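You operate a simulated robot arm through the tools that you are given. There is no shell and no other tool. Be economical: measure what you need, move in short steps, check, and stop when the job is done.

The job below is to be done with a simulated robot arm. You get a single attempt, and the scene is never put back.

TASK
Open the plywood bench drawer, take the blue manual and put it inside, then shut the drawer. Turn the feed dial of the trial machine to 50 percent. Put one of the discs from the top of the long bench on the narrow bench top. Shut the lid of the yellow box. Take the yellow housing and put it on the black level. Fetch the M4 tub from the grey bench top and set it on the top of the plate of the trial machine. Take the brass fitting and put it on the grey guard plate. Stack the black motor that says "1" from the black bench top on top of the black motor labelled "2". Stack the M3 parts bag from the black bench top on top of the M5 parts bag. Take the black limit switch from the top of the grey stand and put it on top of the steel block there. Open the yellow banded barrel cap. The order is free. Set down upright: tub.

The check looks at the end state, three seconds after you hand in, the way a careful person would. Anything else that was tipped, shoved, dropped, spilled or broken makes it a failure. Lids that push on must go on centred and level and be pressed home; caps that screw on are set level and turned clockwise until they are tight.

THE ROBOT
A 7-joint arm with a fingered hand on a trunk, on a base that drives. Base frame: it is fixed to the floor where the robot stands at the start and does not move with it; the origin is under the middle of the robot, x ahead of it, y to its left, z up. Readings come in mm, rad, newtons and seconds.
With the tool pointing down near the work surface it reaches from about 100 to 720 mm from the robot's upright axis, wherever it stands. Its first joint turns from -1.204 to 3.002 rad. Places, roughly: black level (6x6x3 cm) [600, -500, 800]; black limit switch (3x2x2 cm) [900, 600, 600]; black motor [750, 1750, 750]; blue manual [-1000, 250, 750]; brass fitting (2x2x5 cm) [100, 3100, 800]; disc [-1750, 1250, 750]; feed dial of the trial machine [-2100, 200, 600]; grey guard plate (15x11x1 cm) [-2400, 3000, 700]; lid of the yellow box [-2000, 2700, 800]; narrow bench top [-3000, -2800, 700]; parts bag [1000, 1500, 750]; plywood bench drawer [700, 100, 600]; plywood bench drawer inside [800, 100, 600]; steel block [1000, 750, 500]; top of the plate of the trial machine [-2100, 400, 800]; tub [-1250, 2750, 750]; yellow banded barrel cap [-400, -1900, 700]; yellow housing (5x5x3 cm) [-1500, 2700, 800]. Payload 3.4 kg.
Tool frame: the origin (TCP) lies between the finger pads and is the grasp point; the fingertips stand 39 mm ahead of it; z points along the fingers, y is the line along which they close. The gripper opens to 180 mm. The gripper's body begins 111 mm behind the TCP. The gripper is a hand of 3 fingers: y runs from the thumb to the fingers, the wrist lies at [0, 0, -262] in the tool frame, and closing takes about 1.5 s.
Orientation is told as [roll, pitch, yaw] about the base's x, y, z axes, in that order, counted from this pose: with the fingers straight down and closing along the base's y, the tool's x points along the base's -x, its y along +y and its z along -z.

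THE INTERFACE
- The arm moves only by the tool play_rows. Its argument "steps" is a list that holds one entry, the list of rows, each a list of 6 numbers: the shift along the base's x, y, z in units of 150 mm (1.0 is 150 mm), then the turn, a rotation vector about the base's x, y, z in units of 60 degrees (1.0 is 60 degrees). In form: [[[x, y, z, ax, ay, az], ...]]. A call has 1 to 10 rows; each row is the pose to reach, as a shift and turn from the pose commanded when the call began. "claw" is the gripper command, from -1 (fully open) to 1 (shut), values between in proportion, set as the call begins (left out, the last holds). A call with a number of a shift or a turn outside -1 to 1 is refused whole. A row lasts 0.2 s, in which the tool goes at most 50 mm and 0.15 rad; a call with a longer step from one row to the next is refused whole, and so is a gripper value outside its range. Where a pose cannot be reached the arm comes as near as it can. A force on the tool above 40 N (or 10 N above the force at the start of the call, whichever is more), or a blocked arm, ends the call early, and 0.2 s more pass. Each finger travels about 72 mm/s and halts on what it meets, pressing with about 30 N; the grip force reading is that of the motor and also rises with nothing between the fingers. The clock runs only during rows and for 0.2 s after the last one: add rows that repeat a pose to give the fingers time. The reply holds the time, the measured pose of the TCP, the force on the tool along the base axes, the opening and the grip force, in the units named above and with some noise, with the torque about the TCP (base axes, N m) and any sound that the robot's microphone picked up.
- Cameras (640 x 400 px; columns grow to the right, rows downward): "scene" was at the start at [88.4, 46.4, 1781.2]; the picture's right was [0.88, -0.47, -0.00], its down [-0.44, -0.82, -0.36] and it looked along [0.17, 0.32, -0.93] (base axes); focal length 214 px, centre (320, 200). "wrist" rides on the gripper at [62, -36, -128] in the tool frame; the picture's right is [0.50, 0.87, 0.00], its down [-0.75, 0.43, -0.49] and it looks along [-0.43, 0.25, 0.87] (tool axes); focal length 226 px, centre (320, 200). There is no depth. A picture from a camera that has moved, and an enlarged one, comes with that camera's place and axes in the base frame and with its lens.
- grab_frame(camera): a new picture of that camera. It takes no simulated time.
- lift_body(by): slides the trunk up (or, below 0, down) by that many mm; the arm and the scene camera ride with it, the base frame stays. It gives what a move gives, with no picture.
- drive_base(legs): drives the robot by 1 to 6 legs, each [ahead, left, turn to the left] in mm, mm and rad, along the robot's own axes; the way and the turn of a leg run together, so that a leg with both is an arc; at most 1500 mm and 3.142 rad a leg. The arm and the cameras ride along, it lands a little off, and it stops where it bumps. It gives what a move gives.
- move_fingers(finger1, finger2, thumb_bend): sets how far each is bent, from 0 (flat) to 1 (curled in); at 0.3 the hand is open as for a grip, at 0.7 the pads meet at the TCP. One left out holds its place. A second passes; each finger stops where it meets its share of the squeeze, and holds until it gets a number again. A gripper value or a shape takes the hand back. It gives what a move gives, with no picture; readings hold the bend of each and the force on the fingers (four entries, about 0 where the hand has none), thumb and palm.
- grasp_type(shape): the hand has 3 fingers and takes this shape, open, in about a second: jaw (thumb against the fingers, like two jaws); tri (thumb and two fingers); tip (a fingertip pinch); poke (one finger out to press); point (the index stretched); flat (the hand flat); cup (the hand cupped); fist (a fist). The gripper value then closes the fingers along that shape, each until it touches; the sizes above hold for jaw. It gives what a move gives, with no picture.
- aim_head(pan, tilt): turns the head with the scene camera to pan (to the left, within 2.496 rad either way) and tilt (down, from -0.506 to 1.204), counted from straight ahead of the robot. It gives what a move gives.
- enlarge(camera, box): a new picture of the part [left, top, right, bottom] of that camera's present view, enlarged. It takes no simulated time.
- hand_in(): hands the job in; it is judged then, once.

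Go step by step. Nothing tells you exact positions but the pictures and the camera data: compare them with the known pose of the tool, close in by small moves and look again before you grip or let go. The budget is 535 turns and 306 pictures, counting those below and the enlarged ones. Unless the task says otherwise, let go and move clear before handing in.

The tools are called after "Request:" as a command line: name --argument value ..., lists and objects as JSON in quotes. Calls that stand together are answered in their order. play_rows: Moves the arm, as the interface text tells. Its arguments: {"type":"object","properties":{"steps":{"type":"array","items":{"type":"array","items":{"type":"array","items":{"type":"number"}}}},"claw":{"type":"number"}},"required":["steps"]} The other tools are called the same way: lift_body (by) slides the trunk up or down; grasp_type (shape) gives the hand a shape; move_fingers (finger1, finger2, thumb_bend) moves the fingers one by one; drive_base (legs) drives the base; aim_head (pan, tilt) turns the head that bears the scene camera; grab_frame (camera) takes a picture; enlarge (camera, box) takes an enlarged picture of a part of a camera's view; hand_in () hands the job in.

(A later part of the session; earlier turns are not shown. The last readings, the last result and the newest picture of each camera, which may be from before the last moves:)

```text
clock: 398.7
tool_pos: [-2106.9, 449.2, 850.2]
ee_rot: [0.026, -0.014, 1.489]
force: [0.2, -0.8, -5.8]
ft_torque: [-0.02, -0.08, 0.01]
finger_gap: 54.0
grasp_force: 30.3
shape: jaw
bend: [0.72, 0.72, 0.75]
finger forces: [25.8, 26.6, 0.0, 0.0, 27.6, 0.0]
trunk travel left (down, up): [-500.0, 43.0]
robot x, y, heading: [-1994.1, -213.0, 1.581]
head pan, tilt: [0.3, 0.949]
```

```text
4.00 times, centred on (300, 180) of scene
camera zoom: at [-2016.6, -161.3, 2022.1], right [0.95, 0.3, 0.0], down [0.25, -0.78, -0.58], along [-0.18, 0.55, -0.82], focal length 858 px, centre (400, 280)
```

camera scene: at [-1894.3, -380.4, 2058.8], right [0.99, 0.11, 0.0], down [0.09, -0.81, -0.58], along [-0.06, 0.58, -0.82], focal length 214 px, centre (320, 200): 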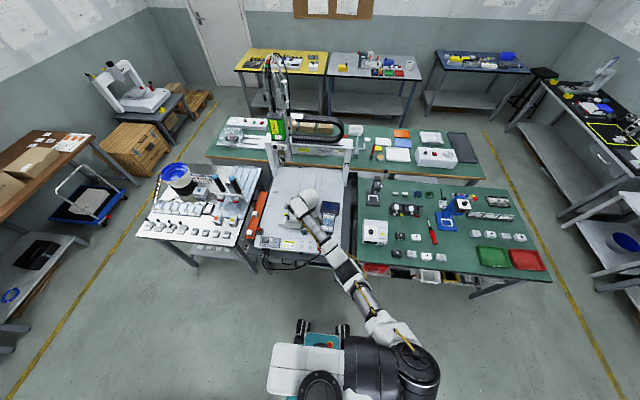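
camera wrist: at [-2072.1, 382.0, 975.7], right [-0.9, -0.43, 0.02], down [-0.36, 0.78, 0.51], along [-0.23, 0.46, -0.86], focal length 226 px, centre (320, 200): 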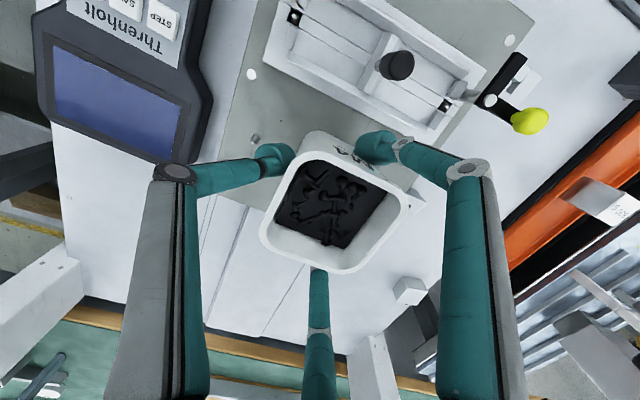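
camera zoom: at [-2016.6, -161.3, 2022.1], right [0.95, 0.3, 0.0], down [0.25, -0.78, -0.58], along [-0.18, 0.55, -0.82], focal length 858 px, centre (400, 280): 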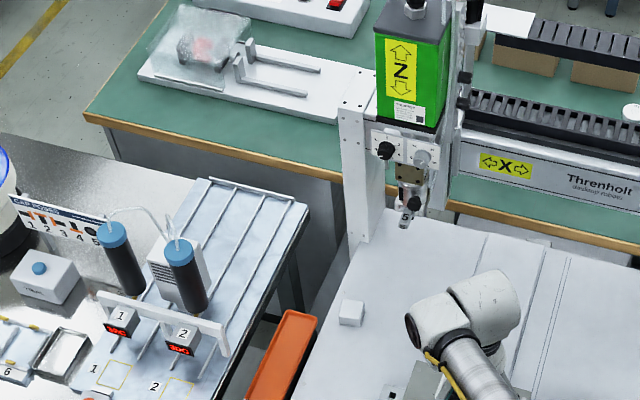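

Request:
lift_body --by -6

Request:
lift_body --by -6

Request:
lift_body --by -6

```text
clock: 399.3
tool_pos: [-2107.1, 449.0, 844.7]
ee_rot: [0.026, -0.014, 1.49]
force: [1.3, -0.7, -6.9]
ft_torque: [0.01, -0.07, 0.01]
finger_gap: 53.7
grasp_force: 30.1
shape: jaw
bend: [0.72, 0.72, 0.75]
finger forces: [25.8, 26.6, 0.0, 0.0, 27.5, 0.1]
trunk travel left (down, up): [-494.0, 49.0]
robot x, y, heading: [-1993.3, -209.2, 1.58]
head pan, tilt: [0.3, 0.949]
```

```text
clock: 399.8
tool_pos: [-2107.2, 447.9, 839.4]
ee_rot: [0.027, -0.014, 1.49]
force: [0.6, 0.1, -6.4]
ft_torque: [0.03, -0.05, 0.02]
finger_gap: 53.9
grasp_force: 29.7
shape: jaw
bend: [0.72, 0.72, 0.75]
finger forces: [25.8, 26.6, 0.0, 0.0, 27.6, 0.1]
trunk travel left (down, up): [-488.0, 55.0]
robot x, y, heading: [-1995.5, -212.1, 1.584]
head pan, tilt: [0.3, 0.949]
```

```text
clock: 400.4
tool_pos: [-2105.4, 450.0, 833.4]
ee_rot: [0.026, -0.015, 1.491]
force: [-1.0, -0.1, -6.9]
ft_torque: [-0.01, -0.06, -0.01]
finger_gap: 54.2
grasp_force: 30.0
shape: jaw
bend: [0.72, 0.72, 0.75]
finger forces: [25.8, 26.6, 0.0, 0.0, 27.5, 0.0]
trunk travel left (down, up): [-482.0, 61.0]
robot x, y, heading: [-1996.5, -213.3, 1.58]
head pan, tilt: [0.3, 0.949]
```

Request:
lift_body --by -8

Request:
lift_body --by -6

Request:
enlarge --camera "wrist" --box '[170, 90, 490, 290]'

```text
clock: 401.0
tool_pos: [-2105.9, 449.6, 826.7]
ee_rot: [0.026, -0.015, 1.49]
force: [0.7, 1.2, -3.8]
ft_torque: [-0.07, -0.02, -0.03]
finger_gap: 54.2
grasp_force: 30.2
shape: jaw
bend: [0.72, 0.72, 0.75]
finger forces: [25.6, 26.8, 0.0, 0.0, 27.6, 0.0]
trunk travel left (down, up): [-474.0, 69.0]
robot x, y, heading: [-1997.2, -211.9, 1.578]
head pan, tilt: [0.3, 0.949]
```

```text
clock: 401.5
tool_pos: [-2105.5, 448.3, 823.4]
ee_rot: [0.026, -0.022, 1.492]
force: [-0.7, 3.1, 21.3]
ft_torque: [0.01, 0.03, 0.04]
finger_gap: 54.8
grasp_force: 30.3
shape: jaw
bend: [0.72, 0.72, 0.75]
finger forces: [26.4, 28.0, 0.0, 0.0, 29.1, 0.0]
trunk travel left (down, up): [-468.0, 75.0]
robot x, y, heading: [-1996.2, -211.0, 1.584]
head pan, tilt: [0.3, 0.949]
```

```text
2.00 times, centred on (330, 190) of wrist
camera zoom: at [-2071.0, 380.1, 947.9], right [-0.9, -0.43, 0.01], down [-0.36, 0.77, 0.52], along [-0.24, 0.46, -0.85], focal length 452 px, centre (300, 220)
```

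zoom: 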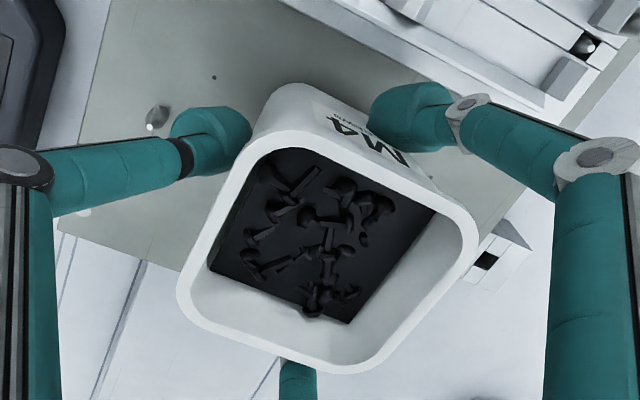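

The tub bears on the plate (edge 50 mm away). Releasing.

Request:
lift_body --by 3

Request:
play_rows --steps '[[[0, 0, 0, 0, 0, 0], [0, 0, 0, 0, 0, 0], [0, 0, 0, 0, 0, 0], [0, 0, 0, 0, 0, 0]]]' --claw -0.1

Request:
lift_body --by 75

Request:
grab_frame --camera "wrist"

```text
clock: 402.0
tool_pos: [-2106.4, 447.1, 823.0]
ee_rot: [0.027, -0.018, 1.491]
force: [0.8, 5.1, 14.4]
ft_torque: [0.13, 0.08, 0.1]
finger_gap: 54.5
grasp_force: 30.1
shape: jaw
bend: [0.72, 0.72, 0.75]
finger forces: [26.2, 28.2, 0.0, 0.1, 28.4, 0.0]
trunk travel left (down, up): [-471.0, 72.0]
robot x, y, heading: [-1995.6, -208.3, 1.578]
head pan, tilt: [0.3, 0.949]
```

```text
clock: 403.0
tool_pos: [-2105.6, 448.3, 822.0]
ee_rot: [0.027, -0.014, 1.491]
force: [-0.5, 0.4, 0.8]
ft_torque: [0.0, 0.0, 0.03]
finger_gap: 98.3
grasp_force: 0.1
shape: jaw
bend: [0.7, 0.7, 0.71]
finger forces: [0.0, 0.0, 0.0, 0.1, 0.0, 0.0]
trunk travel left (down, up): [-471.0, 72.0]
robot x, y, heading: [-1994.9, -214.6, 1.579]
head pan, tilt: [0.3, 0.949]
```

```text
clock: 404.1
tool_pos: [-2105.7, 448.5, 894.1]
ee_rot: [0.026, -0.015, 1.492]
force: [0.1, 0.7, 0.7]
ft_torque: [-0.01, 0.02, 0.02]
finger_gap: 98.5
grasp_force: 0.0
shape: jaw
bend: [0.7, 0.7, 0.71]
finger forces: [0.0, 0.0, 0.0, 0.0, 0.1, 0.0]
out of reach, approached as far as the arm can: row 1
trunk travel left (down, up): [-542.0, 0.0]
robot x, y, heading: [-1996.5, -213.2, 1.579]
head pan, tilt: [0.3, 0.949]
```

```text
105 pictures are left
camera wrist: at [-2071.4, 381.0, 1018.9], right [-0.9, -0.43, 0.02], down [-0.36, 0.78, 0.51], along [-0.23, 0.46, -0.86], focal length 226 px, centre (320, 200)
```

wrist: 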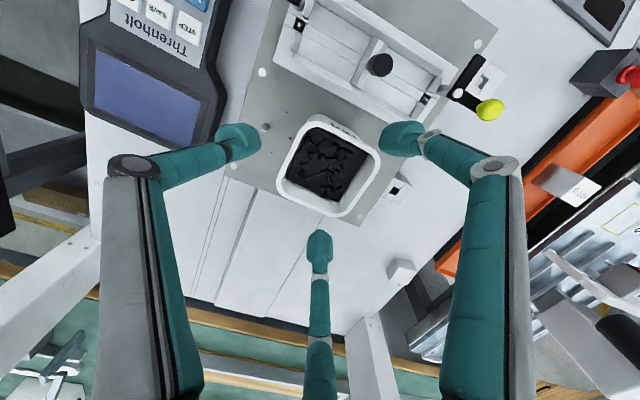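

The tub stands on the plate. I raise, back off, and look for the feed dial on the machine's front.

Request:
play_rows --steps '[[[0, 0, 0.2, 0, 0, 0], [0, 0, 0.5, 0, 0, 0], [0, -0.1, 0.8, 0, 0, 0]]]'

Request:
drive_base --legs '[[-400, 0, 0]]'

Request:
aim_head --pan 0.3 --tilt 0.9

Request:
grab_frame --camera "scene"

Request:
enlarge --camera "scene" --box '[220, 170, 380, 290]'

```text
clock: 404.9
tool_pos: [-2105.2, 430.1, 1015.6]
ee_rot: [0.026, -0.016, 1.492]
force: [0.2, 0.2, -0.2]
ft_torque: [0.02, 0.0, -0.01]
finger_gap: 98.5
grasp_force: 0.1
shape: jaw
bend: [0.7, 0.7, 0.71]
finger forces: [0.0, 0.0, 0.1, 0.0, 0.0, 0.0]
trunk travel left (down, up): [-542.0, 0.0]
robot x, y, heading: [-1996.7, -211.8, 1.575]
head pan, tilt: [0.3, 0.949]
```

```text
clock: 407.6
tool_pos: [-2103.8, 20.5, 1017.2]
ee_rot: [0.027, -0.022, 1.492]
force: [-0.4, -0.3, -1.3]
ft_torque: [0.0, 0.02, 0.0]
finger_gap: 98.6
grasp_force: 0.0
shape: jaw
bend: [0.7, 0.7, 0.71]
finger forces: [0.1, 0.1, 0.1, 0.1, 0.1, 0.0]
trunk travel left (down, up): [-542.0, 0.0]
robot x, y, heading: [-1993.0, -616.8, 1.584]
head pan, tilt: [0.3, 0.949]
stopped in leg 1: the robot was blocked; the commanded pose is now the measured one
```

```text
clock: 408.2
tool_pos: [-2103.2, 21.4, 1015.8]
ee_rot: [0.028, -0.018, 1.492]
force: [0.6, 0.3, -0.7]
ft_torque: [-0.03, 0.01, -0.01]
finger_gap: 98.4
grasp_force: 0.0
shape: jaw
bend: [0.7, 0.7, 0.71]
finger forces: [0.0, 0.0, 0.0, 0.0, 0.0, 0.0]
trunk travel left (down, up): [-542.0, 0.0]
robot x, y, heading: [-1992.3, -616.7, 1.579]
head pan, tilt: [0.3, 0.901]
```

```text
104 pictures are left
camera scene: at [-2012.3, -568.6, 2068.1], right [0.95, 0.31, 0.0], down [0.24, -0.75, -0.62], along [-0.19, 0.59, -0.79], focal length 214 px, centre (320, 200)
```

scene: 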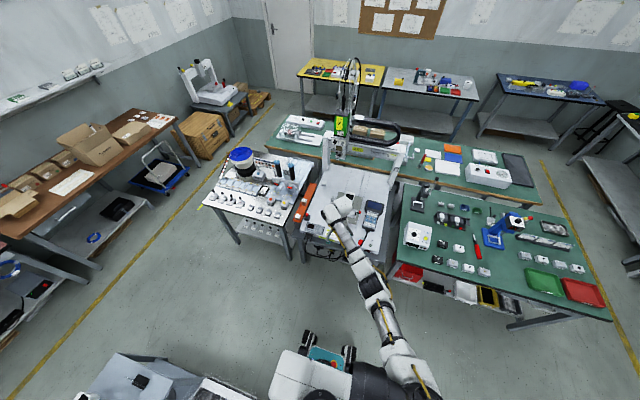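

```text
3.33 times, centred on (300, 230) of scene
camera zoom: at [-2012.3, -568.6, 2068.1], right [0.95, 0.31, 0.0], down [0.24, -0.75, -0.62], along [-0.19, 0.59, -0.79], focal length 715 px, centre (387, 100)
```

zoom: 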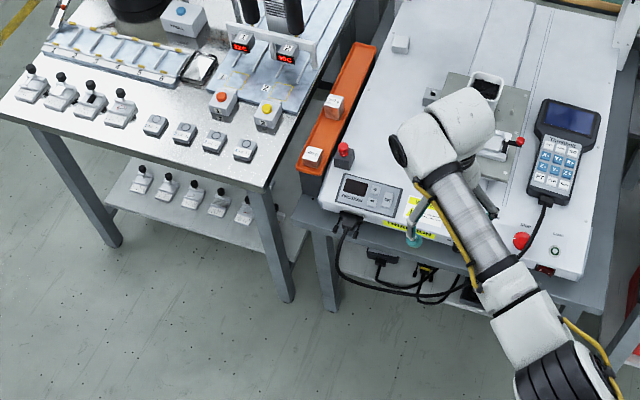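

Request:
drive_base --legs '[[60, 0, 0]]'

Request:
grab_frame --camera "wrist"

```text
clock: 409.2
tool_pos: [-2102.8, 80.9, 1016.9]
ee_rot: [0.027, -0.019, 1.492]
force: [0.5, 0.0, 0.2]
ft_torque: [-0.01, 0.01, -0.03]
finger_gap: 98.6
grasp_force: 0.0
shape: jaw
bend: [0.7, 0.7, 0.71]
finger forces: [0.0, 0.0, 0.0, 0.0, 0.1, 0.0]
trunk travel left (down, up): [-542.0, 0.0]
robot x, y, heading: [-1991.1, -560.2, 1.582]
head pan, tilt: [0.3, 0.901]
```

```text
102 pictures are left
camera wrist: at [-2068.7, 13.1, 1140.8], right [-0.9, -0.43, 0.01], down [-0.36, 0.78, 0.52], along [-0.23, 0.46, -0.86], focal length 226 px, centre (320, 200)
```

wrist: 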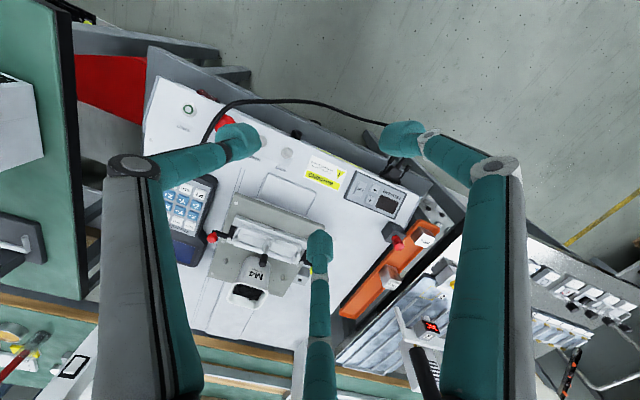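

I turn the hand to point forward and lower it to look at the machine's front face.

Request:
play_rows --steps '[[[0, -0.05, 0, 0.14, 0, 0], [0, -0.1, 0, 0.28, 0, 0], [0, -0.15, 0, 0.42, 0, 0], [0, -0.2, 0, 0.56, 0, 0], [0, -0.25, 0, 0.7, 0, 0], [0, -0.3, 0, 0.75, 0, 0]]]'

Request:
play_rows --steps '[[[0, 0, 0, 0.14, 0, 0], [0, 0, 0, 0.28, 0, 0], [0, 0, 0, 0.42, 0, 0], [0, 0, 0, 0.56, 0, 0], [0, 0, 0, 0.7, 0, 0], [0, 0, 0, 0.75, 0, 0]]]'

Request:
lift_body --by -280

Request:
grab_frame --camera "wrist"

```text
clock: 410.6
tool_pos: [-2104.5, 33.7, 1017.3]
ee_rot: [0.107, -0.805, 1.458]
force: [-0.3, -0.2, 0.0]
ft_torque: [-0.01, 0.0, -0.03]
finger_gap: 98.7
grasp_force: 0.1
shape: jaw
bend: [0.7, 0.7, 0.71]
finger forces: [0.1, 0.1, 0.0, 0.0, 0.0, 0.1]
trunk travel left (down, up): [-542.0, 0.0]
robot x, y, heading: [-1992.9, -556.9, 1.583]
head pan, tilt: [0.3, 0.901]
```

```text
clock: 412.0
tool_pos: [-2103.6, 33.2, 1017.0]
ee_rot: [1.861, -1.489, -0.267]
force: [0.4, -0.2, -0.1]
ft_torque: [-0.02, -0.02, 0.0]
finger_gap: 98.6
grasp_force: 0.0
shape: jaw
bend: [0.7, 0.7, 0.71]
finger forces: [0.0, 0.0, 0.0, 0.0, 0.1, 0.0]
trunk travel left (down, up): [-542.0, 0.0]
robot x, y, heading: [-1992.9, -558.8, 1.577]
head pan, tilt: [0.3, 0.901]
```

```text
clock: 414.8
tool_pos: [-2103.7, 34.1, 736.9]
ee_rot: [1.86, -1.49, -0.26]
force: [0.6, -0.8, -0.8]
ft_torque: [-0.02, 0.02, -0.01]
finger_gap: 98.6
grasp_force: 0.1
shape: jaw
bend: [0.7, 0.7, 0.71]
finger forces: [0.0, 0.0, 0.0, 0.1, 0.0, 0.0]
trunk travel left (down, up): [-262.0, 280.0]
robot x, y, heading: [-1991.0, -557.3, 1.583]
head pan, tilt: [0.3, 0.901]
```

```text
101 pictures are left
camera wrist: at [-2069.6, -91.7, 668.6], right [-0.9, -0.01, -0.43], down [-0.36, -0.52, 0.77], along [-0.23, 0.85, 0.46], focal length 226 px, centre (320, 200)
```

wrist: 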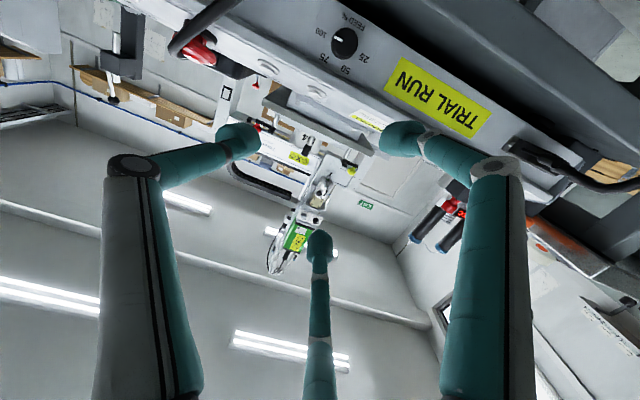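

Found: the FEED % dial on the front face. Enlarging.

Request:
enlarge --camera "wrist" --box '[285, 0, 405, 80]'

```text
5.00 times, centred on (345, 40) of wrist
camera zoom: at [-2069.6, -91.7, 668.6], right [-0.9, -0.01, -0.43], down [-0.36, -0.52, 0.77], along [-0.23, 0.85, 0.46], focal length 1130 px, centre (195, 1000)
```

zoom: 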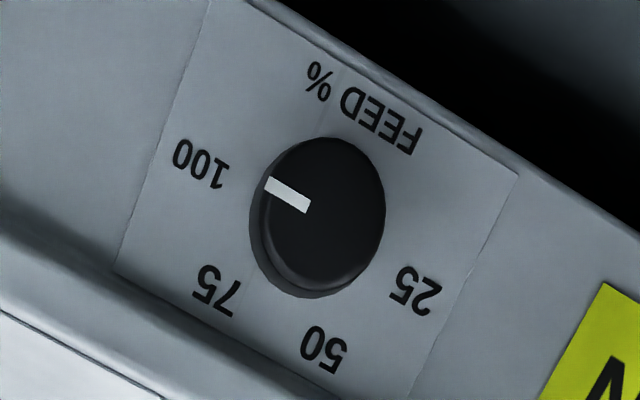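

The pointer is at 100 (pointing right); 50 is about 120° counter‑clockwise from it. I move closer to triangulate the dial.

Request:
play_rows --steps '[[[0.05, 0, -0.2, 0, 0, 0], [0.1, 0, -0.4, 0, 0, 0], [0.13, 0, -0.6, 0, 0, 0], [0.13, 0, -0.6, 0, 0, 0]]]' --claw 0.3

Request:
grab_frame --camera "wrist"

```text
clock: 415.8
tool_pos: [-2084.4, 34.1, 646.0]
ee_rot: [1.853, -1.487, -0.258]
force: [0.3, -0.8, 0.0]
ft_torque: [0.01, 0.0, 0.01]
finger_gap: 63.3
grasp_force: 0.0
shape: jaw
bend: [0.72, 0.72, 0.74]
finger forces: [0.0, 0.0, 0.1, 0.1, 0.1, 0.0]
trunk travel left (down, up): [-262.0, 280.0]
robot x, y, heading: [-1995.2, -556.9, 1.581]
head pan, tilt: [0.3, 0.901]
```

```text
99 pictures are left
camera wrist: at [-2049.5, -91.5, 576.8], right [-0.9, -0.01, -0.43], down [-0.36, -0.52, 0.77], along [-0.23, 0.85, 0.46], focal length 226 px, centre (320, 200)
```

wrist: 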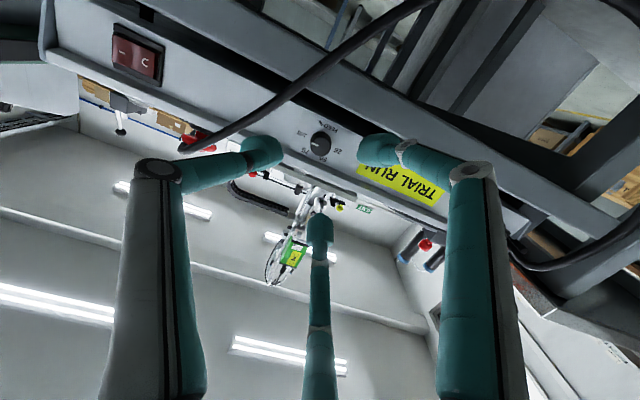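

Request:
enlarge --camera "wrist" --box '[220, 50, 440, 200]'

```text
2.67 times, centred on (330, 125) of wrist
camera zoom: at [-2049.5, -91.5, 576.8], right [-0.9, -0.01, -0.43], down [-0.36, -0.52, 0.77], along [-0.23, 0.85, 0.46], focal length 603 px, centre (293, 400)
```

zoom: 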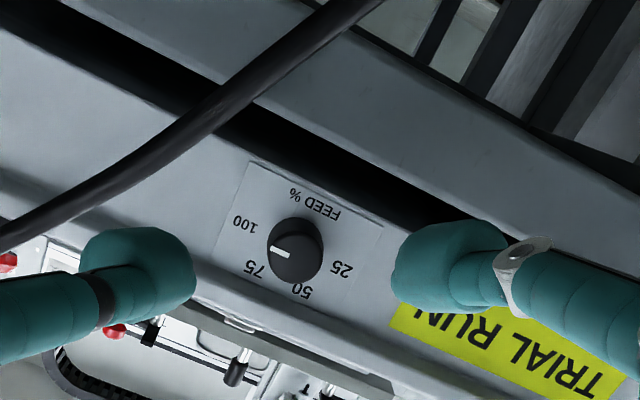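

Dial: knob front at (-2085, 156, 644). Approaching with fingers partly closed.

Request:
play_rows --steps '[[[0, 0.2, -0.01, 0, 0, 0], [0, 0.4, -0.01, 0, 0, 0], [0, 0.5, -0.01, 0, 0, 0], [0, 0.56, -0.01, 0, 0, 0], [0, 0.56, -0.01, 0, 0, 0]]]' --claw 0.5

Request:
enlarge --camera "wrist" --box '[200, 80, 440, 240]'

```text
clock: 417.0
tool_pos: [-2084.6, 115.7, 646.6]
ee_rot: [1.86, -1.488, -0.264]
force: [-1.7, -17.4, 2.7]
ft_torque: [0.56, 0.03, 0.2]
finger_gap: 46.9
grasp_force: 0.0
shape: jaw
bend: [0.72, 0.73, 0.74]
finger forces: [0.2, 16.8, 0.0, 0.1, 0.0, 0.1]
trunk travel left (down, up): [-262.0, 280.0]
robot x, y, heading: [-1995.8, -559.5, 1.583]
head pan, tilt: [0.3, 0.901]
```

```text
2.50 times, centred on (320, 160) of wrist
camera zoom: at [-2050.6, -9.3, 576.2], right [-0.9, -0.01, -0.43], down [-0.36, -0.52, 0.77], along [-0.23, 0.85, 0.46], focal length 565 px, centre (320, 300)
```

zoom: 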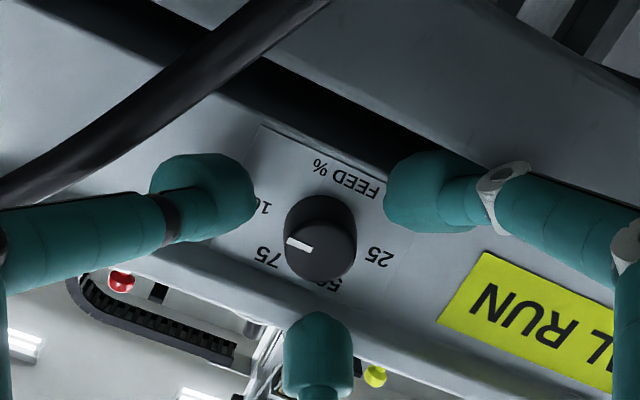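

Request:
play_rows --steps '[[[0, -0.15, 0, 0, 0, 0], [0, -0.15, 0, 0, 0, 0], [0, -0.15, -0.015, 0, 0, 0], [0, -0.05, -0.015, 0, 0, 0], [0, 0, -0.015, 0, 0, 0], [0, 0.03, -0.015, 0, 0, 0], [0, 0.03, -0.015, 0, 0, 0]]]' --claw 0.73

Request:
enlarge --camera "wrist" --box '[200, 80, 440, 240]'

```text
clock: 418.6
tool_pos: [-2084.1, 123.0, 643.4]
ee_rot: [1.849, -1.489, -0.252]
force: [-0.4, -0.6, 0.9]
ft_torque: [-0.02, 0.0, 0.02]
finger_gap: 24.6
grasp_force: 0.1
shape: jaw
bend: [0.71, 0.71, 0.73]
finger forces: [0.5, 1.6, 0.0, 0.1, 0.0, 0.0]
trunk travel left (down, up): [-262.0, 280.0]
robot x, y, heading: [-1994.1, -554.5, 1.578]
head pan, tilt: [0.3, 0.901]
```

```text
2.50 times, centred on (320, 160) of wrist
camera zoom: at [-2050.3, -3.8, 573.9], right [-0.9, -0.01, -0.43], down [-0.36, -0.52, 0.77], along [-0.23, 0.85, 0.46], focal length 565 px, centre (320, 300)
```

zoom: 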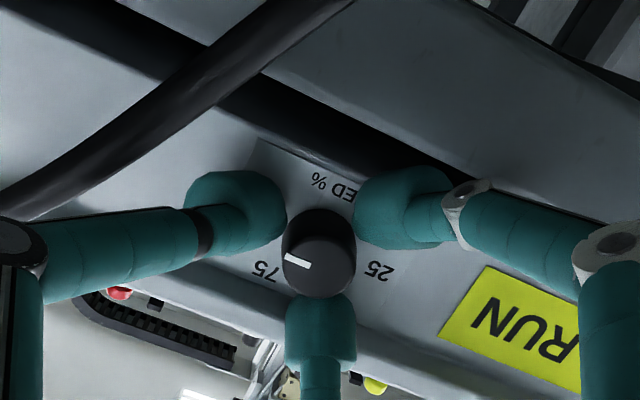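

Request:
play_rows --steps '[[[0, 0, 0.03, 0, 0, 0], [0, 0.02, 0.03, 0, 0, 0], [0, 0.02, 0.03, 0, 0, 0]]]'

Request:
play_rows --steps '[[[0, 0, 0, 0, 0, 0], [0, 0, 0, 0, 0, 0], [0, 0, 0, 0, 0, 0], [0, 0, 0, 0, 0, 0]]]' --claw 1

Request:
enlarge --camera "wrist" --box '[200, 80, 440, 240]'

```text
clock: 419.4
tool_pos: [-2083.1, 124.3, 646.9]
ee_rot: [1.836, -1.491, -0.243]
force: [0.6, -10.1, -2.9]
ft_torque: [-0.11, 0.0, -0.1]
finger_gap: 24.9
grasp_force: 0.0
shape: jaw
bend: [0.71, 0.72, 0.74]
finger forces: [2.7, 3.5, 0.1, 0.0, 5.1, 0.0]
trunk travel left (down, up): [-262.0, 280.0]
robot x, y, heading: [-1995.0, -556.6, 1.583]
head pan, tilt: [0.3, 0.901]
```

```text
clock: 420.4
tool_pos: [-2085.2, 124.7, 648.9]
ee_rot: [1.855, -1.489, -0.259]
force: [-1.3, -3.8, 0.7]
ft_torque: [-0.06, 0.02, 0.02]
finger_gap: 21.0
grasp_force: 30.3
shape: jaw
bend: [0.72, 0.72, 0.74]
finger forces: [30.3, 26.3, 0.1, 0.1, 26.9, 0.0]
trunk travel left (down, up): [-262.0, 280.0]
robot x, y, heading: [-1996.2, -557.0, 1.581]
head pan, tilt: [0.3, 0.901]
```

```text
2.50 times, centred on (320, 160) of wrist
camera zoom: at [-2050.3, -0.7, 579.0], right [-0.9, -0.01, -0.43], down [-0.36, -0.52, 0.77], along [-0.23, 0.85, 0.46], focal length 565 px, centre (320, 300)
```

zoom: 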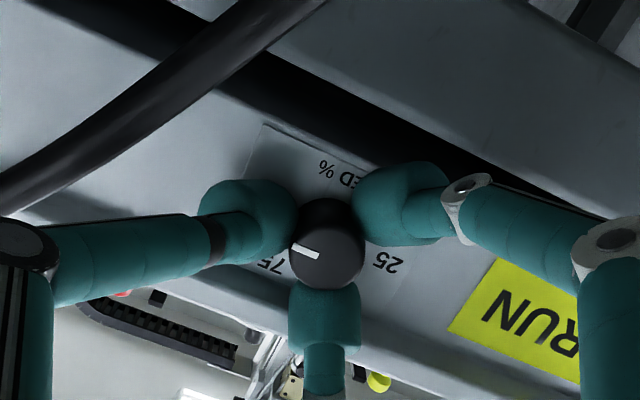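

Knob gripped. Turning counter‑clockwise by 60°.

Request:
play_rows --steps '[[[0, 0, 0, 0, -0.13, 0], [0, 0, 0, 0, -0.26, 0], [0, 0, 0, 0, -0.39, 0], [0, 0, 0, 0, -0.52, 0], [0, 0, 0, 0, -0.65, 0], [0, 0, 0, 0, -0.78, 0], [0, 0, 0, 0, -0.9, 0], [0, 0, 0, 0, -1.0, 0], [0, 0, 0, 0, -1.0, 0]]]'

Request:
enlarge --camera "wrist" --box '[200, 80, 440, 240]'

```text
clock: 422.4
tool_pos: [-2079.6, 127.3, 647.2]
ee_rot: [-1.558, -0.603, -3.125]
force: [21.9, -1.3, -5.6]
ft_torque: [-0.06, -0.07, -0.92]
finger_gap: 13.0
grasp_force: 30.1
shape: jaw
bend: [0.73, 0.73, 0.77]
finger forces: [19.1, 0.1, 0.1, 0.1, 53.8, 0.0]
trunk travel left (down, up): [-262.0, 280.0]
robot x, y, heading: [-1995.2, -554.7, 1.585]
head pan, tilt: [0.3, 0.901]
```

```text
2.50 times, centred on (320, 160) of wrist
camera zoom: at [-2003.7, 0.7, 641.6], right [-0.08, -0.01, -1.0], down [-0.86, -0.51, 0.07], along [-0.51, 0.86, 0.03], focal length 565 px, centre (320, 300)
```

zoom: 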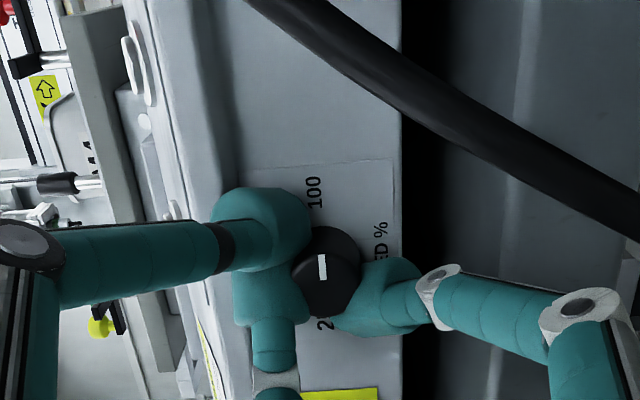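

The fingers slipped around the knob. I open, rotate back and re-align more exactly.

Request:
play_rows --steps '[[[0, 0, 0, 0, 0, 0], [0, 0, 0, 0, 0, 0], [0, -0.08, 0, 0, 0.13, 0], [0, -0.08, 0, 0, 0.26, 0], [0, -0.08, 0, 0, 0.39, 0], [0, -0.08, 0, 0, 0.52, 0], [0, -0.08, 0, 0, 0.65, 0], [0, -0.08, 0, 0, 0.78, 0], [0, -0.08, 0, 0, 0.9, 0], [0, -0.08, 0, 0, 1.0, 0]]]' --claw 0.72

Request:
enlarge --camera "wrist" --box '[240, 110, 400, 230]'

```text
clock: 424.6
tool_pos: [-2084.8, 114.2, 647.9]
ee_rot: [1.843, -1.487, -0.248]
force: [0.6, 0.1, -1.0]
ft_torque: [-0.01, 0.01, 0.01]
finger_gap: 25.2
grasp_force: 0.0
shape: jaw
bend: [0.71, 0.71, 0.73]
finger forces: [0.6, 0.1, 0.1, 0.0, 0.0, 0.0]
trunk travel left (down, up): [-262.0, 280.0]
robot x, y, heading: [-1997.6, -554.3, 1.58]
head pan, tilt: [0.3, 0.901]
```

```text
3.33 times, centred on (320, 170) of wrist
camera zoom: at [-2050.5, -12.2, 578.5], right [-0.9, -0.01, -0.43], down [-0.36, -0.52, 0.78], along [-0.23, 0.86, 0.46], focal length 754 px, centre (320, 300)
```

zoom: 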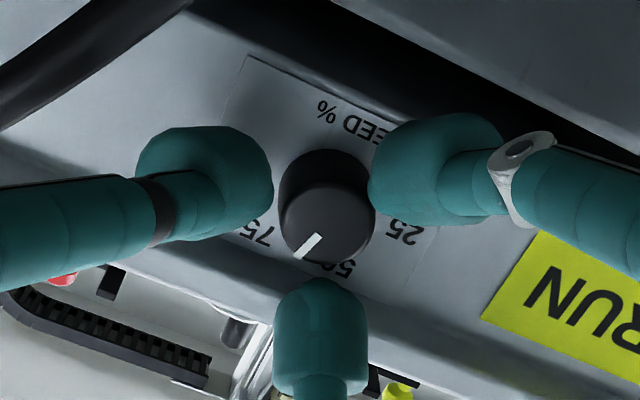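

The knob did turn: the pointer is now at about 78° (≈67 %). I need roughly 42° more; gripping deeper and turning.

Request:
play_rows --steps '[[[0, 0.04, -0.005, 0, 0, 0], [0, 0.09, -0.005, 0, 0, 0], [0, 0.1, -0.005, 0, 0, 0], [0, 0.1, -0.005, 0, 0, 0]]]'

Request:
play_rows --steps '[[[0, 0, 0, 0, 0, 0], [0, 0, 0, 0, 0, 0], [0, 0, 0, 0, 0, 0], [0, 0, 0, 0, -0.12, 0], [0, 0, 0, 0, -0.24, 0], [0, 0, 0, 0, -0.36, 0], [0, 0, 0, 0, -0.48, 0], [0, 0, 0, 0, -0.58, 0], [0, 0, 0, 0, -0.68, 0], [0, 0, 0, 0, -0.7, 0]]]' --claw 1

Request:
play_rows --steps '[[[0, 0, 0, 0, 0, 0], [0, 0, 0, 0, 0, 0], [0, -0.1, 0, 0, 0.1, 0], [0, -0.1, 0, 0, 0.2, 0], [0, -0.1, 0, 0, 0.3, 0], [0, -0.1, 0, 0, 0.4, 0], [0, -0.1, 0, 0, 0.5, 0], [0, -0.1, 0, 0, 0.6, 0], [0, -0.1, 0, 0, 0.7, 0], [0, -0.1, 0, 0, 0.7, 0]]]' --claw 0.72

Request:
enlarge --camera "wrist" --box '[240, 110, 400, 230]'

```text
clock: 425.6
tool_pos: [-2084.3, 127.1, 645.7]
ee_rot: [1.839, -1.489, -0.242]
force: [0.0, -29.9, -1.9]
ft_torque: [-0.15, 0.04, -0.2]
finger_gap: 26.7
grasp_force: 29.5
shape: jaw
bend: [0.73, 0.72, 0.77]
finger forces: [33.4, 30.0, 0.0, 0.1, 38.3, 0.1]
trunk travel left (down, up): [-262.0, 280.0]
robot x, y, heading: [-1993.9, -558.2, 1.584]
head pan, tilt: [0.3, 0.901]
```

```text
clock: 427.8
tool_pos: [-2078.6, 129.1, 643.2]
ee_rot: [-1.562, -0.917, -3.124]
force: [24.6, -9.9, -20.3]
ft_torque: [-0.63, 0.02, -1.01]
finger_gap: 17.9
grasp_force: 30.3
shape: jaw
bend: [0.73, 0.74, 0.8]
finger forces: [24.5, 0.1, 0.0, 0.0, 65.8, 0.0]
trunk travel left (down, up): [-262.0, 280.0]
robot x, y, heading: [-1989.1, -553.5, 1.583]
head pan, tilt: [0.3, 0.901]
```

```text
clock: 430.0
tool_pos: [-2084.5, 113.0, 647.0]
ee_rot: [1.848, -1.488, -0.253]
force: [0.0, -0.3, -0.8]
ft_torque: [-0.02, -0.03, -0.01]
finger_gap: 25.4
grasp_force: 0.1
shape: jaw
bend: [0.71, 0.71, 0.73]
finger forces: [0.2, 0.0, 0.0, 0.0, 0.0, 0.1]
trunk travel left (down, up): [-262.0, 280.0]
robot x, y, heading: [-1997.6, -557.3, 1.584]
head pan, tilt: [0.3, 0.901]
```

```text
3.33 times, centred on (320, 170) of wrist
camera zoom: at [-2050.3, -11.7, 577.7], right [-0.9, -0.01, -0.43], down [-0.36, -0.52, 0.77], along [-0.23, 0.85, 0.46], focal length 754 px, centre (320, 300)
```

zoom: 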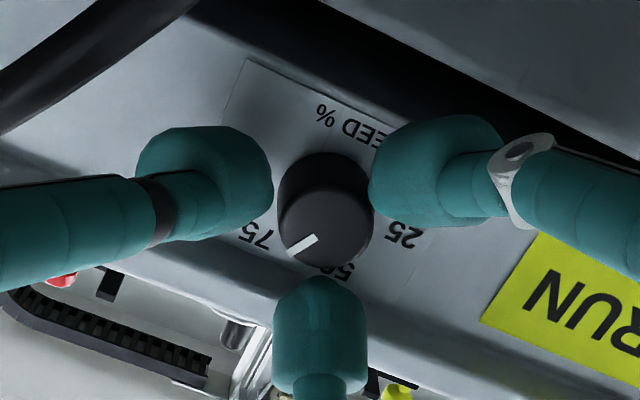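

The lower finger was hitting the table edge during the turn, and my release dragged the knob. I'll use smaller strokes in a safe angular window and open wider before returning.

Request:
play_rows --steps '[[[0, 0, 0, 0, 0.1, 0], [0, 0, 0, 0, 0.2, 0], [0, 0, 0, 0, 0.3, 0], [0, 0.05, -0.01, 0, 0.3, 0], [0, 0.09, -0.01, 0, 0.3, 0], [0, 0.09, -0.01, 0, 0.3, 0]]]' --claw 0.62

Request:
play_rows --steps '[[[0, 0, 0, 0, 0, 0], [0, 0, 0, 0, 0, 0], [0, 0, 0, 0, 0, 0], [0, 0, 0, 0, -0.1, 0], [0, 0, 0, 0, -0.2, 0], [0, 0, 0, 0, -0.3, 0], [0, 0, 0, 0, -0.36, 0], [0, 0, 0, 0, -0.36, 0]]]' --claw 1

Request:
enlarge --camera "wrist" --box '[240, 110, 400, 230]'

```text
clock: 431.4
tool_pos: [-2085.2, 122.6, 644.9]
ee_rot: [1.645, -1.179, -0.048]
force: [0.1, -30.4, -2.9]
ft_torque: [0.39, 0.09, -0.14]
finger_gap: 35.5
grasp_force: 0.1
shape: jaw
bend: [0.72, 0.74, 0.75]
finger forces: [1.6, 25.6, 0.0, 0.0, 6.9, 0.1]
trunk travel left (down, up): [-262.0, 280.0]
robot x, y, heading: [-1989.9, -559.1, 1.581]
head pan, tilt: [0.3, 0.901]
```

```text
clock: 433.2
tool_pos: [-2084.7, 126.6, 644.7]
ee_rot: [2.49, -1.55, -0.891]
force: [-1.4, -18.9, -9.9]
ft_torque: [-0.3, 0.04, -0.1]
finger_gap: 26.4
grasp_force: 30.0
shape: jaw
bend: [0.73, 0.73, 0.77]
finger forces: [26.8, 29.8, 0.0, 0.0, 40.0, 0.1]
trunk travel left (down, up): [-262.0, 280.0]
robot x, y, heading: [-1995.5, -554.7, 1.58]
head pan, tilt: [0.3, 0.901]
```

```text
3.33 times, centred on (320, 170) of wrist
camera zoom: at [-2045.8, 0.8, 578.0], right [-0.87, -0.01, -0.49], down [-0.41, -0.52, 0.75], along [-0.26, 0.86, 0.45], focal length 754 px, centre (320, 300)
```

zoom: 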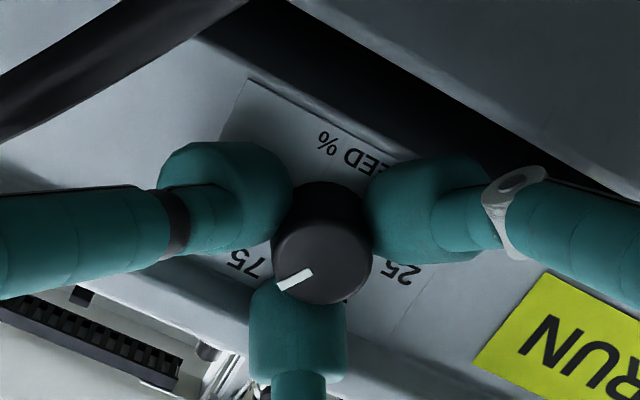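

Request:
play_rows --steps '[[[0, -0.05, 0, 0, 0, 0], [0, -0.05, 0, 0, 0, 0], [0, -0.09, 0.02, 0, 0, 0], [0, -0.09, 0.02, 0, 0.1, 0], [0, -0.09, 0.02, 0, 0.2, 0], [0, -0.09, 0.02, 0, 0.3, 0], [0, -0.05, 0.02, 0, 0.36, 0], [0, -0.03, 0.02, 0, 0.36, 0], [0, -0.03, 0.02, 0, 0.36, 0]]]' --claw 0.66

Request:
play_rows --steps '[[[0, 0, 0, 0, 0, 0], [0, 0, 0, 0, 0, 0], [0, 0, 0, 0, 0, 0], [0, 0, 0, 0, 0, 0]]]' --claw 1

Request:
play_rows --steps '[[[0, 0, 0, 0, -0.08, 0], [0, 0, 0, 0, -0.16, 0], [0, 0, 0, 0, -0.24, 0], [0, 0, 0, 0, -0.32, 0], [0, 0, 0, 0, -0.4, 0], [0, 0, 0, 0, -0.48, 0], [0, 0, 0, 0, -0.48, 0]]]'

Request:
enlarge --camera "wrist" --box '[240, 110, 400, 230]'

```text
clock: 435.2
tool_pos: [-2084.0, 121.5, 647.8]
ee_rot: [1.644, -1.177, -0.05]
force: [0.0, -8.6, -2.3]
ft_torque: [0.08, 0.03, -0.02]
finger_gap: 30.0
grasp_force: 0.1
shape: jaw
bend: [0.72, 0.73, 0.74]
finger forces: [0.1, 8.9, 0.0, 0.0, 0.1, 0.0]
trunk travel left (down, up): [-262.0, 280.0]
robot x, y, heading: [-1992.5, -557.7, 1.578]
head pan, tilt: [0.3, 0.901]
```

```text
clock: 436.2
tool_pos: [-2084.7, 122.6, 649.4]
ee_rot: [1.646, -1.177, -0.055]
force: [-0.8, -1.6, 0.7]
ft_torque: [-0.03, -0.01, -0.01]
finger_gap: 19.5
grasp_force: 30.2
shape: jaw
bend: [0.71, 0.73, 0.73]
finger forces: [27.0, 25.6, 0.0, 0.0, 27.0, 0.1]
trunk travel left (down, up): [-262.0, 280.0]
robot x, y, heading: [-1991.1, -558.6, 1.581]
head pan, tilt: [0.3, 0.901]
```

```text
clock: 437.8
tool_pos: [-2084.0, 123.0, 647.6]
ee_rot: [-1.718, -1.458, -2.97]
force: [-2.6, 3.5, -4.2]
ft_torque: [-0.11, -0.01, 0.01]
finger_gap: 18.1
grasp_force: 29.7
shape: jaw
bend: [0.71, 0.73, 0.73]
finger forces: [24.7, 28.3, 0.0, 0.0, 26.6, 0.0]
trunk travel left (down, up): [-262.0, 280.0]
robot x, y, heading: [-1992.3, -557.6, 1.582]
head pan, tilt: [0.3, 0.901]
```

```text
3.33 times, centred on (320, 170) of wrist
camera zoom: at [-2037.9, -2.9, 587.0], right [-0.81, -0.01, -0.59], down [-0.5, -0.52, 0.69], along [-0.32, 0.86, 0.41], focal length 754 px, centre (320, 300)
```

zoom: 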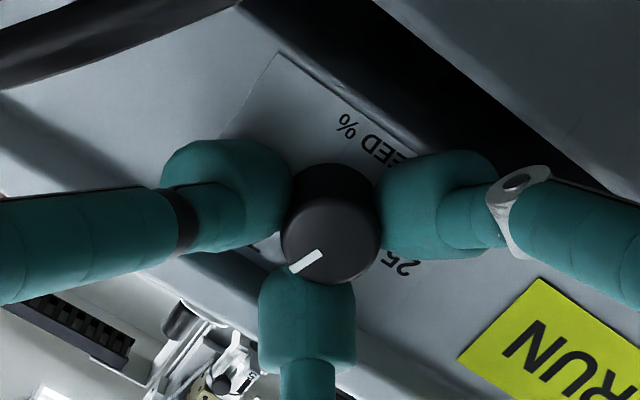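

Even grip now and it turns. Another identical stroke.

Request:
play_rows --steps '[[[0, 0, 0, 0, 0, 0], [0, -0.02, 0, 0, 0, 0], [0, -0.07, 0, 0, 0.1, 0], [0, -0.07, 0, 0, 0.2, 0], [0, -0.07, 0, 0, 0.3, 0], [0, -0.07, 0, 0, 0.4, 0], [0, -0.07, 0, 0, 0.48, 0], [0, -0.03, 0, 0, 0.48, 0], [0, 0, 0, 0, 0.48, 0]]]' --claw 0.66

Request:
play_rows --steps '[[[0, 0, 0, 0, 0, 0], [0, 0, 0, 0, 0, 0], [0, 0, 0, 0, 0, 0], [0, 0, 0, 0, -0.08, 0], [0, 0, 0, 0, -0.16, 0], [0, 0, 0, 0, -0.24, 0], [0, 0, 0, 0, -0.32, 0], [0, 0, 0, 0, -0.4, 0], [0, 0, 0, 0, -0.48, 0], [0, 0, 0, 0, -0.48, 0]]]' --claw 1

Request:
play_rows --steps '[[[0, 0, 0, 0, 0, 0], [0, -0.02, 0, 0, 0, 0], [0, -0.1, 0, 0, 0.1, 0], [0, -0.1, 0, 0, 0.2, 0], [0, -0.15, 0, 0, 0.3, 0], [0, -0.15, 0, 0, 0.4, 0], [0, -0.15, 0, 0, 0.48, 0], [0, -0.15, 0, 0, 0.48, 0]]]' --claw 0.55

Request:
enlarge --camera "wrist" --box '[240, 110, 400, 230]'

```text
clock: 439.8
tool_pos: [-2083.6, 121.1, 647.6]
ee_rot: [1.642, -1.178, -0.05]
force: [-0.3, -7.1, -2.3]
ft_torque: [0.07, 0.03, 0.03]
finger_gap: 29.7
grasp_force: 0.0
shape: jaw
bend: [0.72, 0.73, 0.74]
finger forces: [0.1, 7.2, 0.0, 0.0, 0.1, 0.0]
trunk travel left (down, up): [-262.0, 280.0]
robot x, y, heading: [-1990.1, -560.3, 1.58]
head pan, tilt: [0.3, 0.901]
```

```text
clock: 442.0
tool_pos: [-2084.4, 122.0, 648.9]
ee_rot: [-1.717, -1.459, -2.968]
force: [-1.8, 4.5, -3.0]
ft_torque: [-0.14, 0.03, -0.05]
finger_gap: 18.2
grasp_force: 29.4
shape: jaw
bend: [0.71, 0.72, 0.73]
finger forces: [25.1, 28.0, 0.1, 0.0, 26.6, 0.0]
trunk travel left (down, up): [-262.0, 280.0]
robot x, y, heading: [-1991.4, -557.7, 1.582]
head pan, tilt: [0.3, 0.901]
```

```text
clock: 443.8
tool_pos: [-2084.9, 99.2, 648.7]
ee_rot: [1.646, -1.177, -0.053]
force: [0.0, 0.6, 0.1]
ft_torque: [0.02, 0.04, 0.0]
finger_gap: 40.3
grasp_force: 0.0
shape: jaw
bend: [0.72, 0.72, 0.74]
finger forces: [0.0, 0.1, 0.0, 0.0, 0.0, 0.1]
trunk travel left (down, up): [-262.0, 280.0]
robot x, y, heading: [-1993.6, -559.5, 1.578]
head pan, tilt: [0.3, 0.901]
```

```text
3.33 times, centred on (320, 170) of wrist
camera zoom: at [-2073.1, -25.6, 572.3], right [-0.99, -0.01, -0.13], down [-0.1, -0.52, 0.85], along [-0.08, 0.86, 0.51], focal length 754 px, centre (320, 300)
```

zoom: 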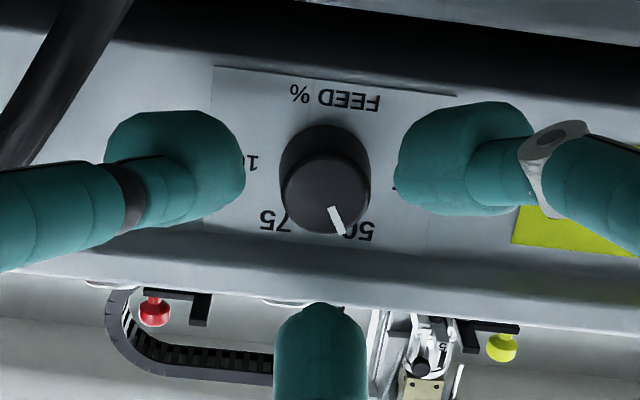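

Request:
enlarge --camera "wrist" --box '[295, 140, 355, 185]'

```text
8.89 times, centred on (325, 162) of wrist
camera zoom: at [-2073.1, -25.6, 572.3], right [-0.99, -0.01, -0.13], down [-0.1, -0.52, 0.85], along [-0.08, 0.86, 0.51], focal length 2009 px, centre (276, 533)
```

zoom: 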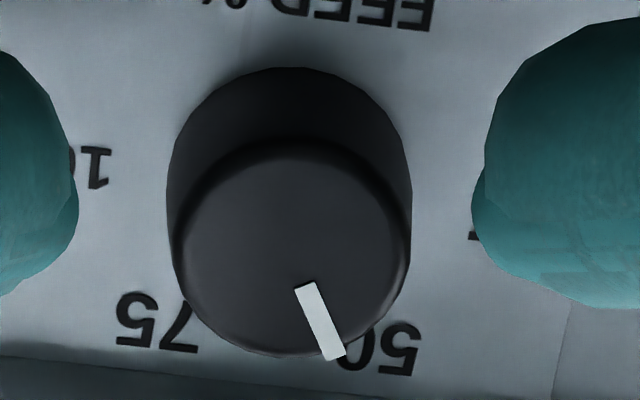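

The pointer is at 50 (within about a percent). Retracting from the machine.

Request:
play_rows --steps '[[[0, -0.2, 0, 0, 0, 0], [0, -0.5, 0, 0, 0, 0], [0, -0.8, 0, 0, 0, 0], [0, -1, 0, 0, 0, 0]]]'

Request:
lift_body --by 270

Request:
play_rows --steps '[[[0, 0, 0, -0.14, 0, 0], [0, 0, 0, -0.28, 0, 0], [0, 0, 0, -0.42, 0, 0], [0, 0, 0, -0.56, 0, 0], [0, 0, 0, -0.7, 0, 0], [0, 0, 0, -0.75, 0, 0]]]'

Request:
play_rows --steps '[[[0, 0, 0, -0.14, 0, 0], [0, 0, 0, -0.28, 0, 0], [0, 0, 0, -0.42, 0, 0], [0, 0, 0, -0.56, 0, 0], [0, 0, 0, -0.7, 0, 0], [0, 0, 0, -0.75, 0, 0]]]'

```text
clock: 444.8
tool_pos: [-2082.7, -49.8, 649.1]
ee_rot: [1.647, -1.178, -0.055]
force: [0.5, -0.9, 0.7]
ft_torque: [-0.02, -0.03, -0.02]
finger_gap: 40.2
grasp_force: 0.0
shape: jaw
bend: [0.72, 0.72, 0.74]
finger forces: [0.0, 0.0, 0.1, 0.1, 0.0, 0.1]
trunk travel left (down, up): [-262.0, 280.0]
robot x, y, heading: [-1994.4, -557.8, 1.582]
head pan, tilt: [0.3, 0.901]
```

```text
clock: 447.6
tool_pos: [-2084.6, -50.2, 917.3]
ee_rot: [1.645, -1.176, -0.051]
force: [-0.7, 0.0, -0.2]
ft_torque: [0.0, -0.02, -0.01]
finger_gap: 40.3
grasp_force: 0.1
shape: jaw
bend: [0.72, 0.72, 0.74]
finger forces: [0.1, 0.1, 0.0, 0.0, 0.0, 0.0]
trunk travel left (down, up): [-532.0, 10.0]
robot x, y, heading: [-1994.3, -562.2, 1.581]
head pan, tilt: [0.3, 0.901]
```

```text
clock: 449.0
tool_pos: [-2068.3, -53.2, 907.9]
ee_rot: [0.359, -0.74, 1.058]
force: [0.0, 0.0, 0.5]
ft_torque: [-0.01, -0.03, -0.02]
finger_gap: 40.3
grasp_force: 0.1
shape: jaw
bend: [0.72, 0.72, 0.74]
finger forces: [0.1, 0.1, 0.1, 0.1, 0.0, 0.0]
trunk travel left (down, up): [-532.0, 10.0]
robot x, y, heading: [-1993.4, -557.4, 1.578]
head pan, tilt: [0.3, 0.901]
```

```text
clock: 450.4
tool_pos: [-2084.0, -49.9, 918.5]
ee_rot: [0.027, -0.015, 1.181]
force: [0.7, 0.2, 0.3]
ft_torque: [-0.02, 0.02, 0.04]
finger_gap: 40.7
grasp_force: 0.0
shape: jaw
bend: [0.72, 0.72, 0.74]
finger forces: [0.0, 0.1, 0.1, 0.1, 0.0, 0.0]
trunk travel left (down, up): [-532.0, 10.0]
robot x, y, heading: [-1993.6, -558.8, 1.582]
head pan, tilt: [0.3, 0.901]
```

Request:
aim_head --pan 1.4 --tilt 0.55

Request:
grab_frame --camera "scene"

```text
clock: 451.7
tool_pos: [-2084.5, -49.0, 918.1]
ee_rot: [0.026, -0.023, 1.178]
force: [-0.8, 0.3, 0.4]
ft_torque: [0.01, -0.01, -0.02]
finger_gap: 40.8
grasp_force: 0.1
shape: jaw
bend: [0.72, 0.72, 0.74]
finger forces: [0.0, 0.0, 0.0, 0.0, 0.1, 0.0]
trunk travel left (down, up): [-532.0, 10.0]
robot x, y, heading: [-1995.1, -556.9, 1.58]
head pan, tilt: [1.4, 0.55]
```

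```text
87 pictures are left
camera scene: at [-2079.6, -568.6, 2087.8], right [0.16, 0.99, 0.0], down [0.52, -0.09, -0.85], along [-0.84, 0.14, -0.52], focal length 214 px, centre (320, 200)
```

scene: 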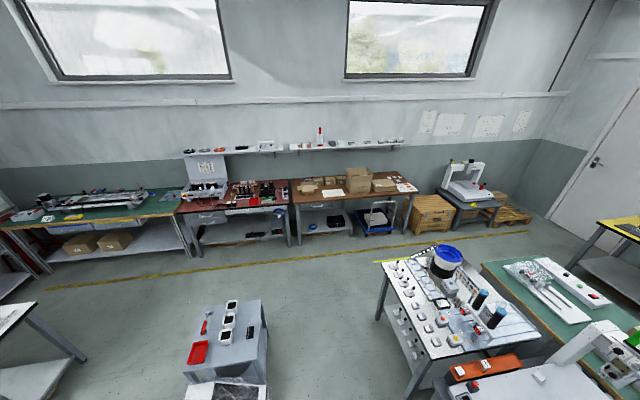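

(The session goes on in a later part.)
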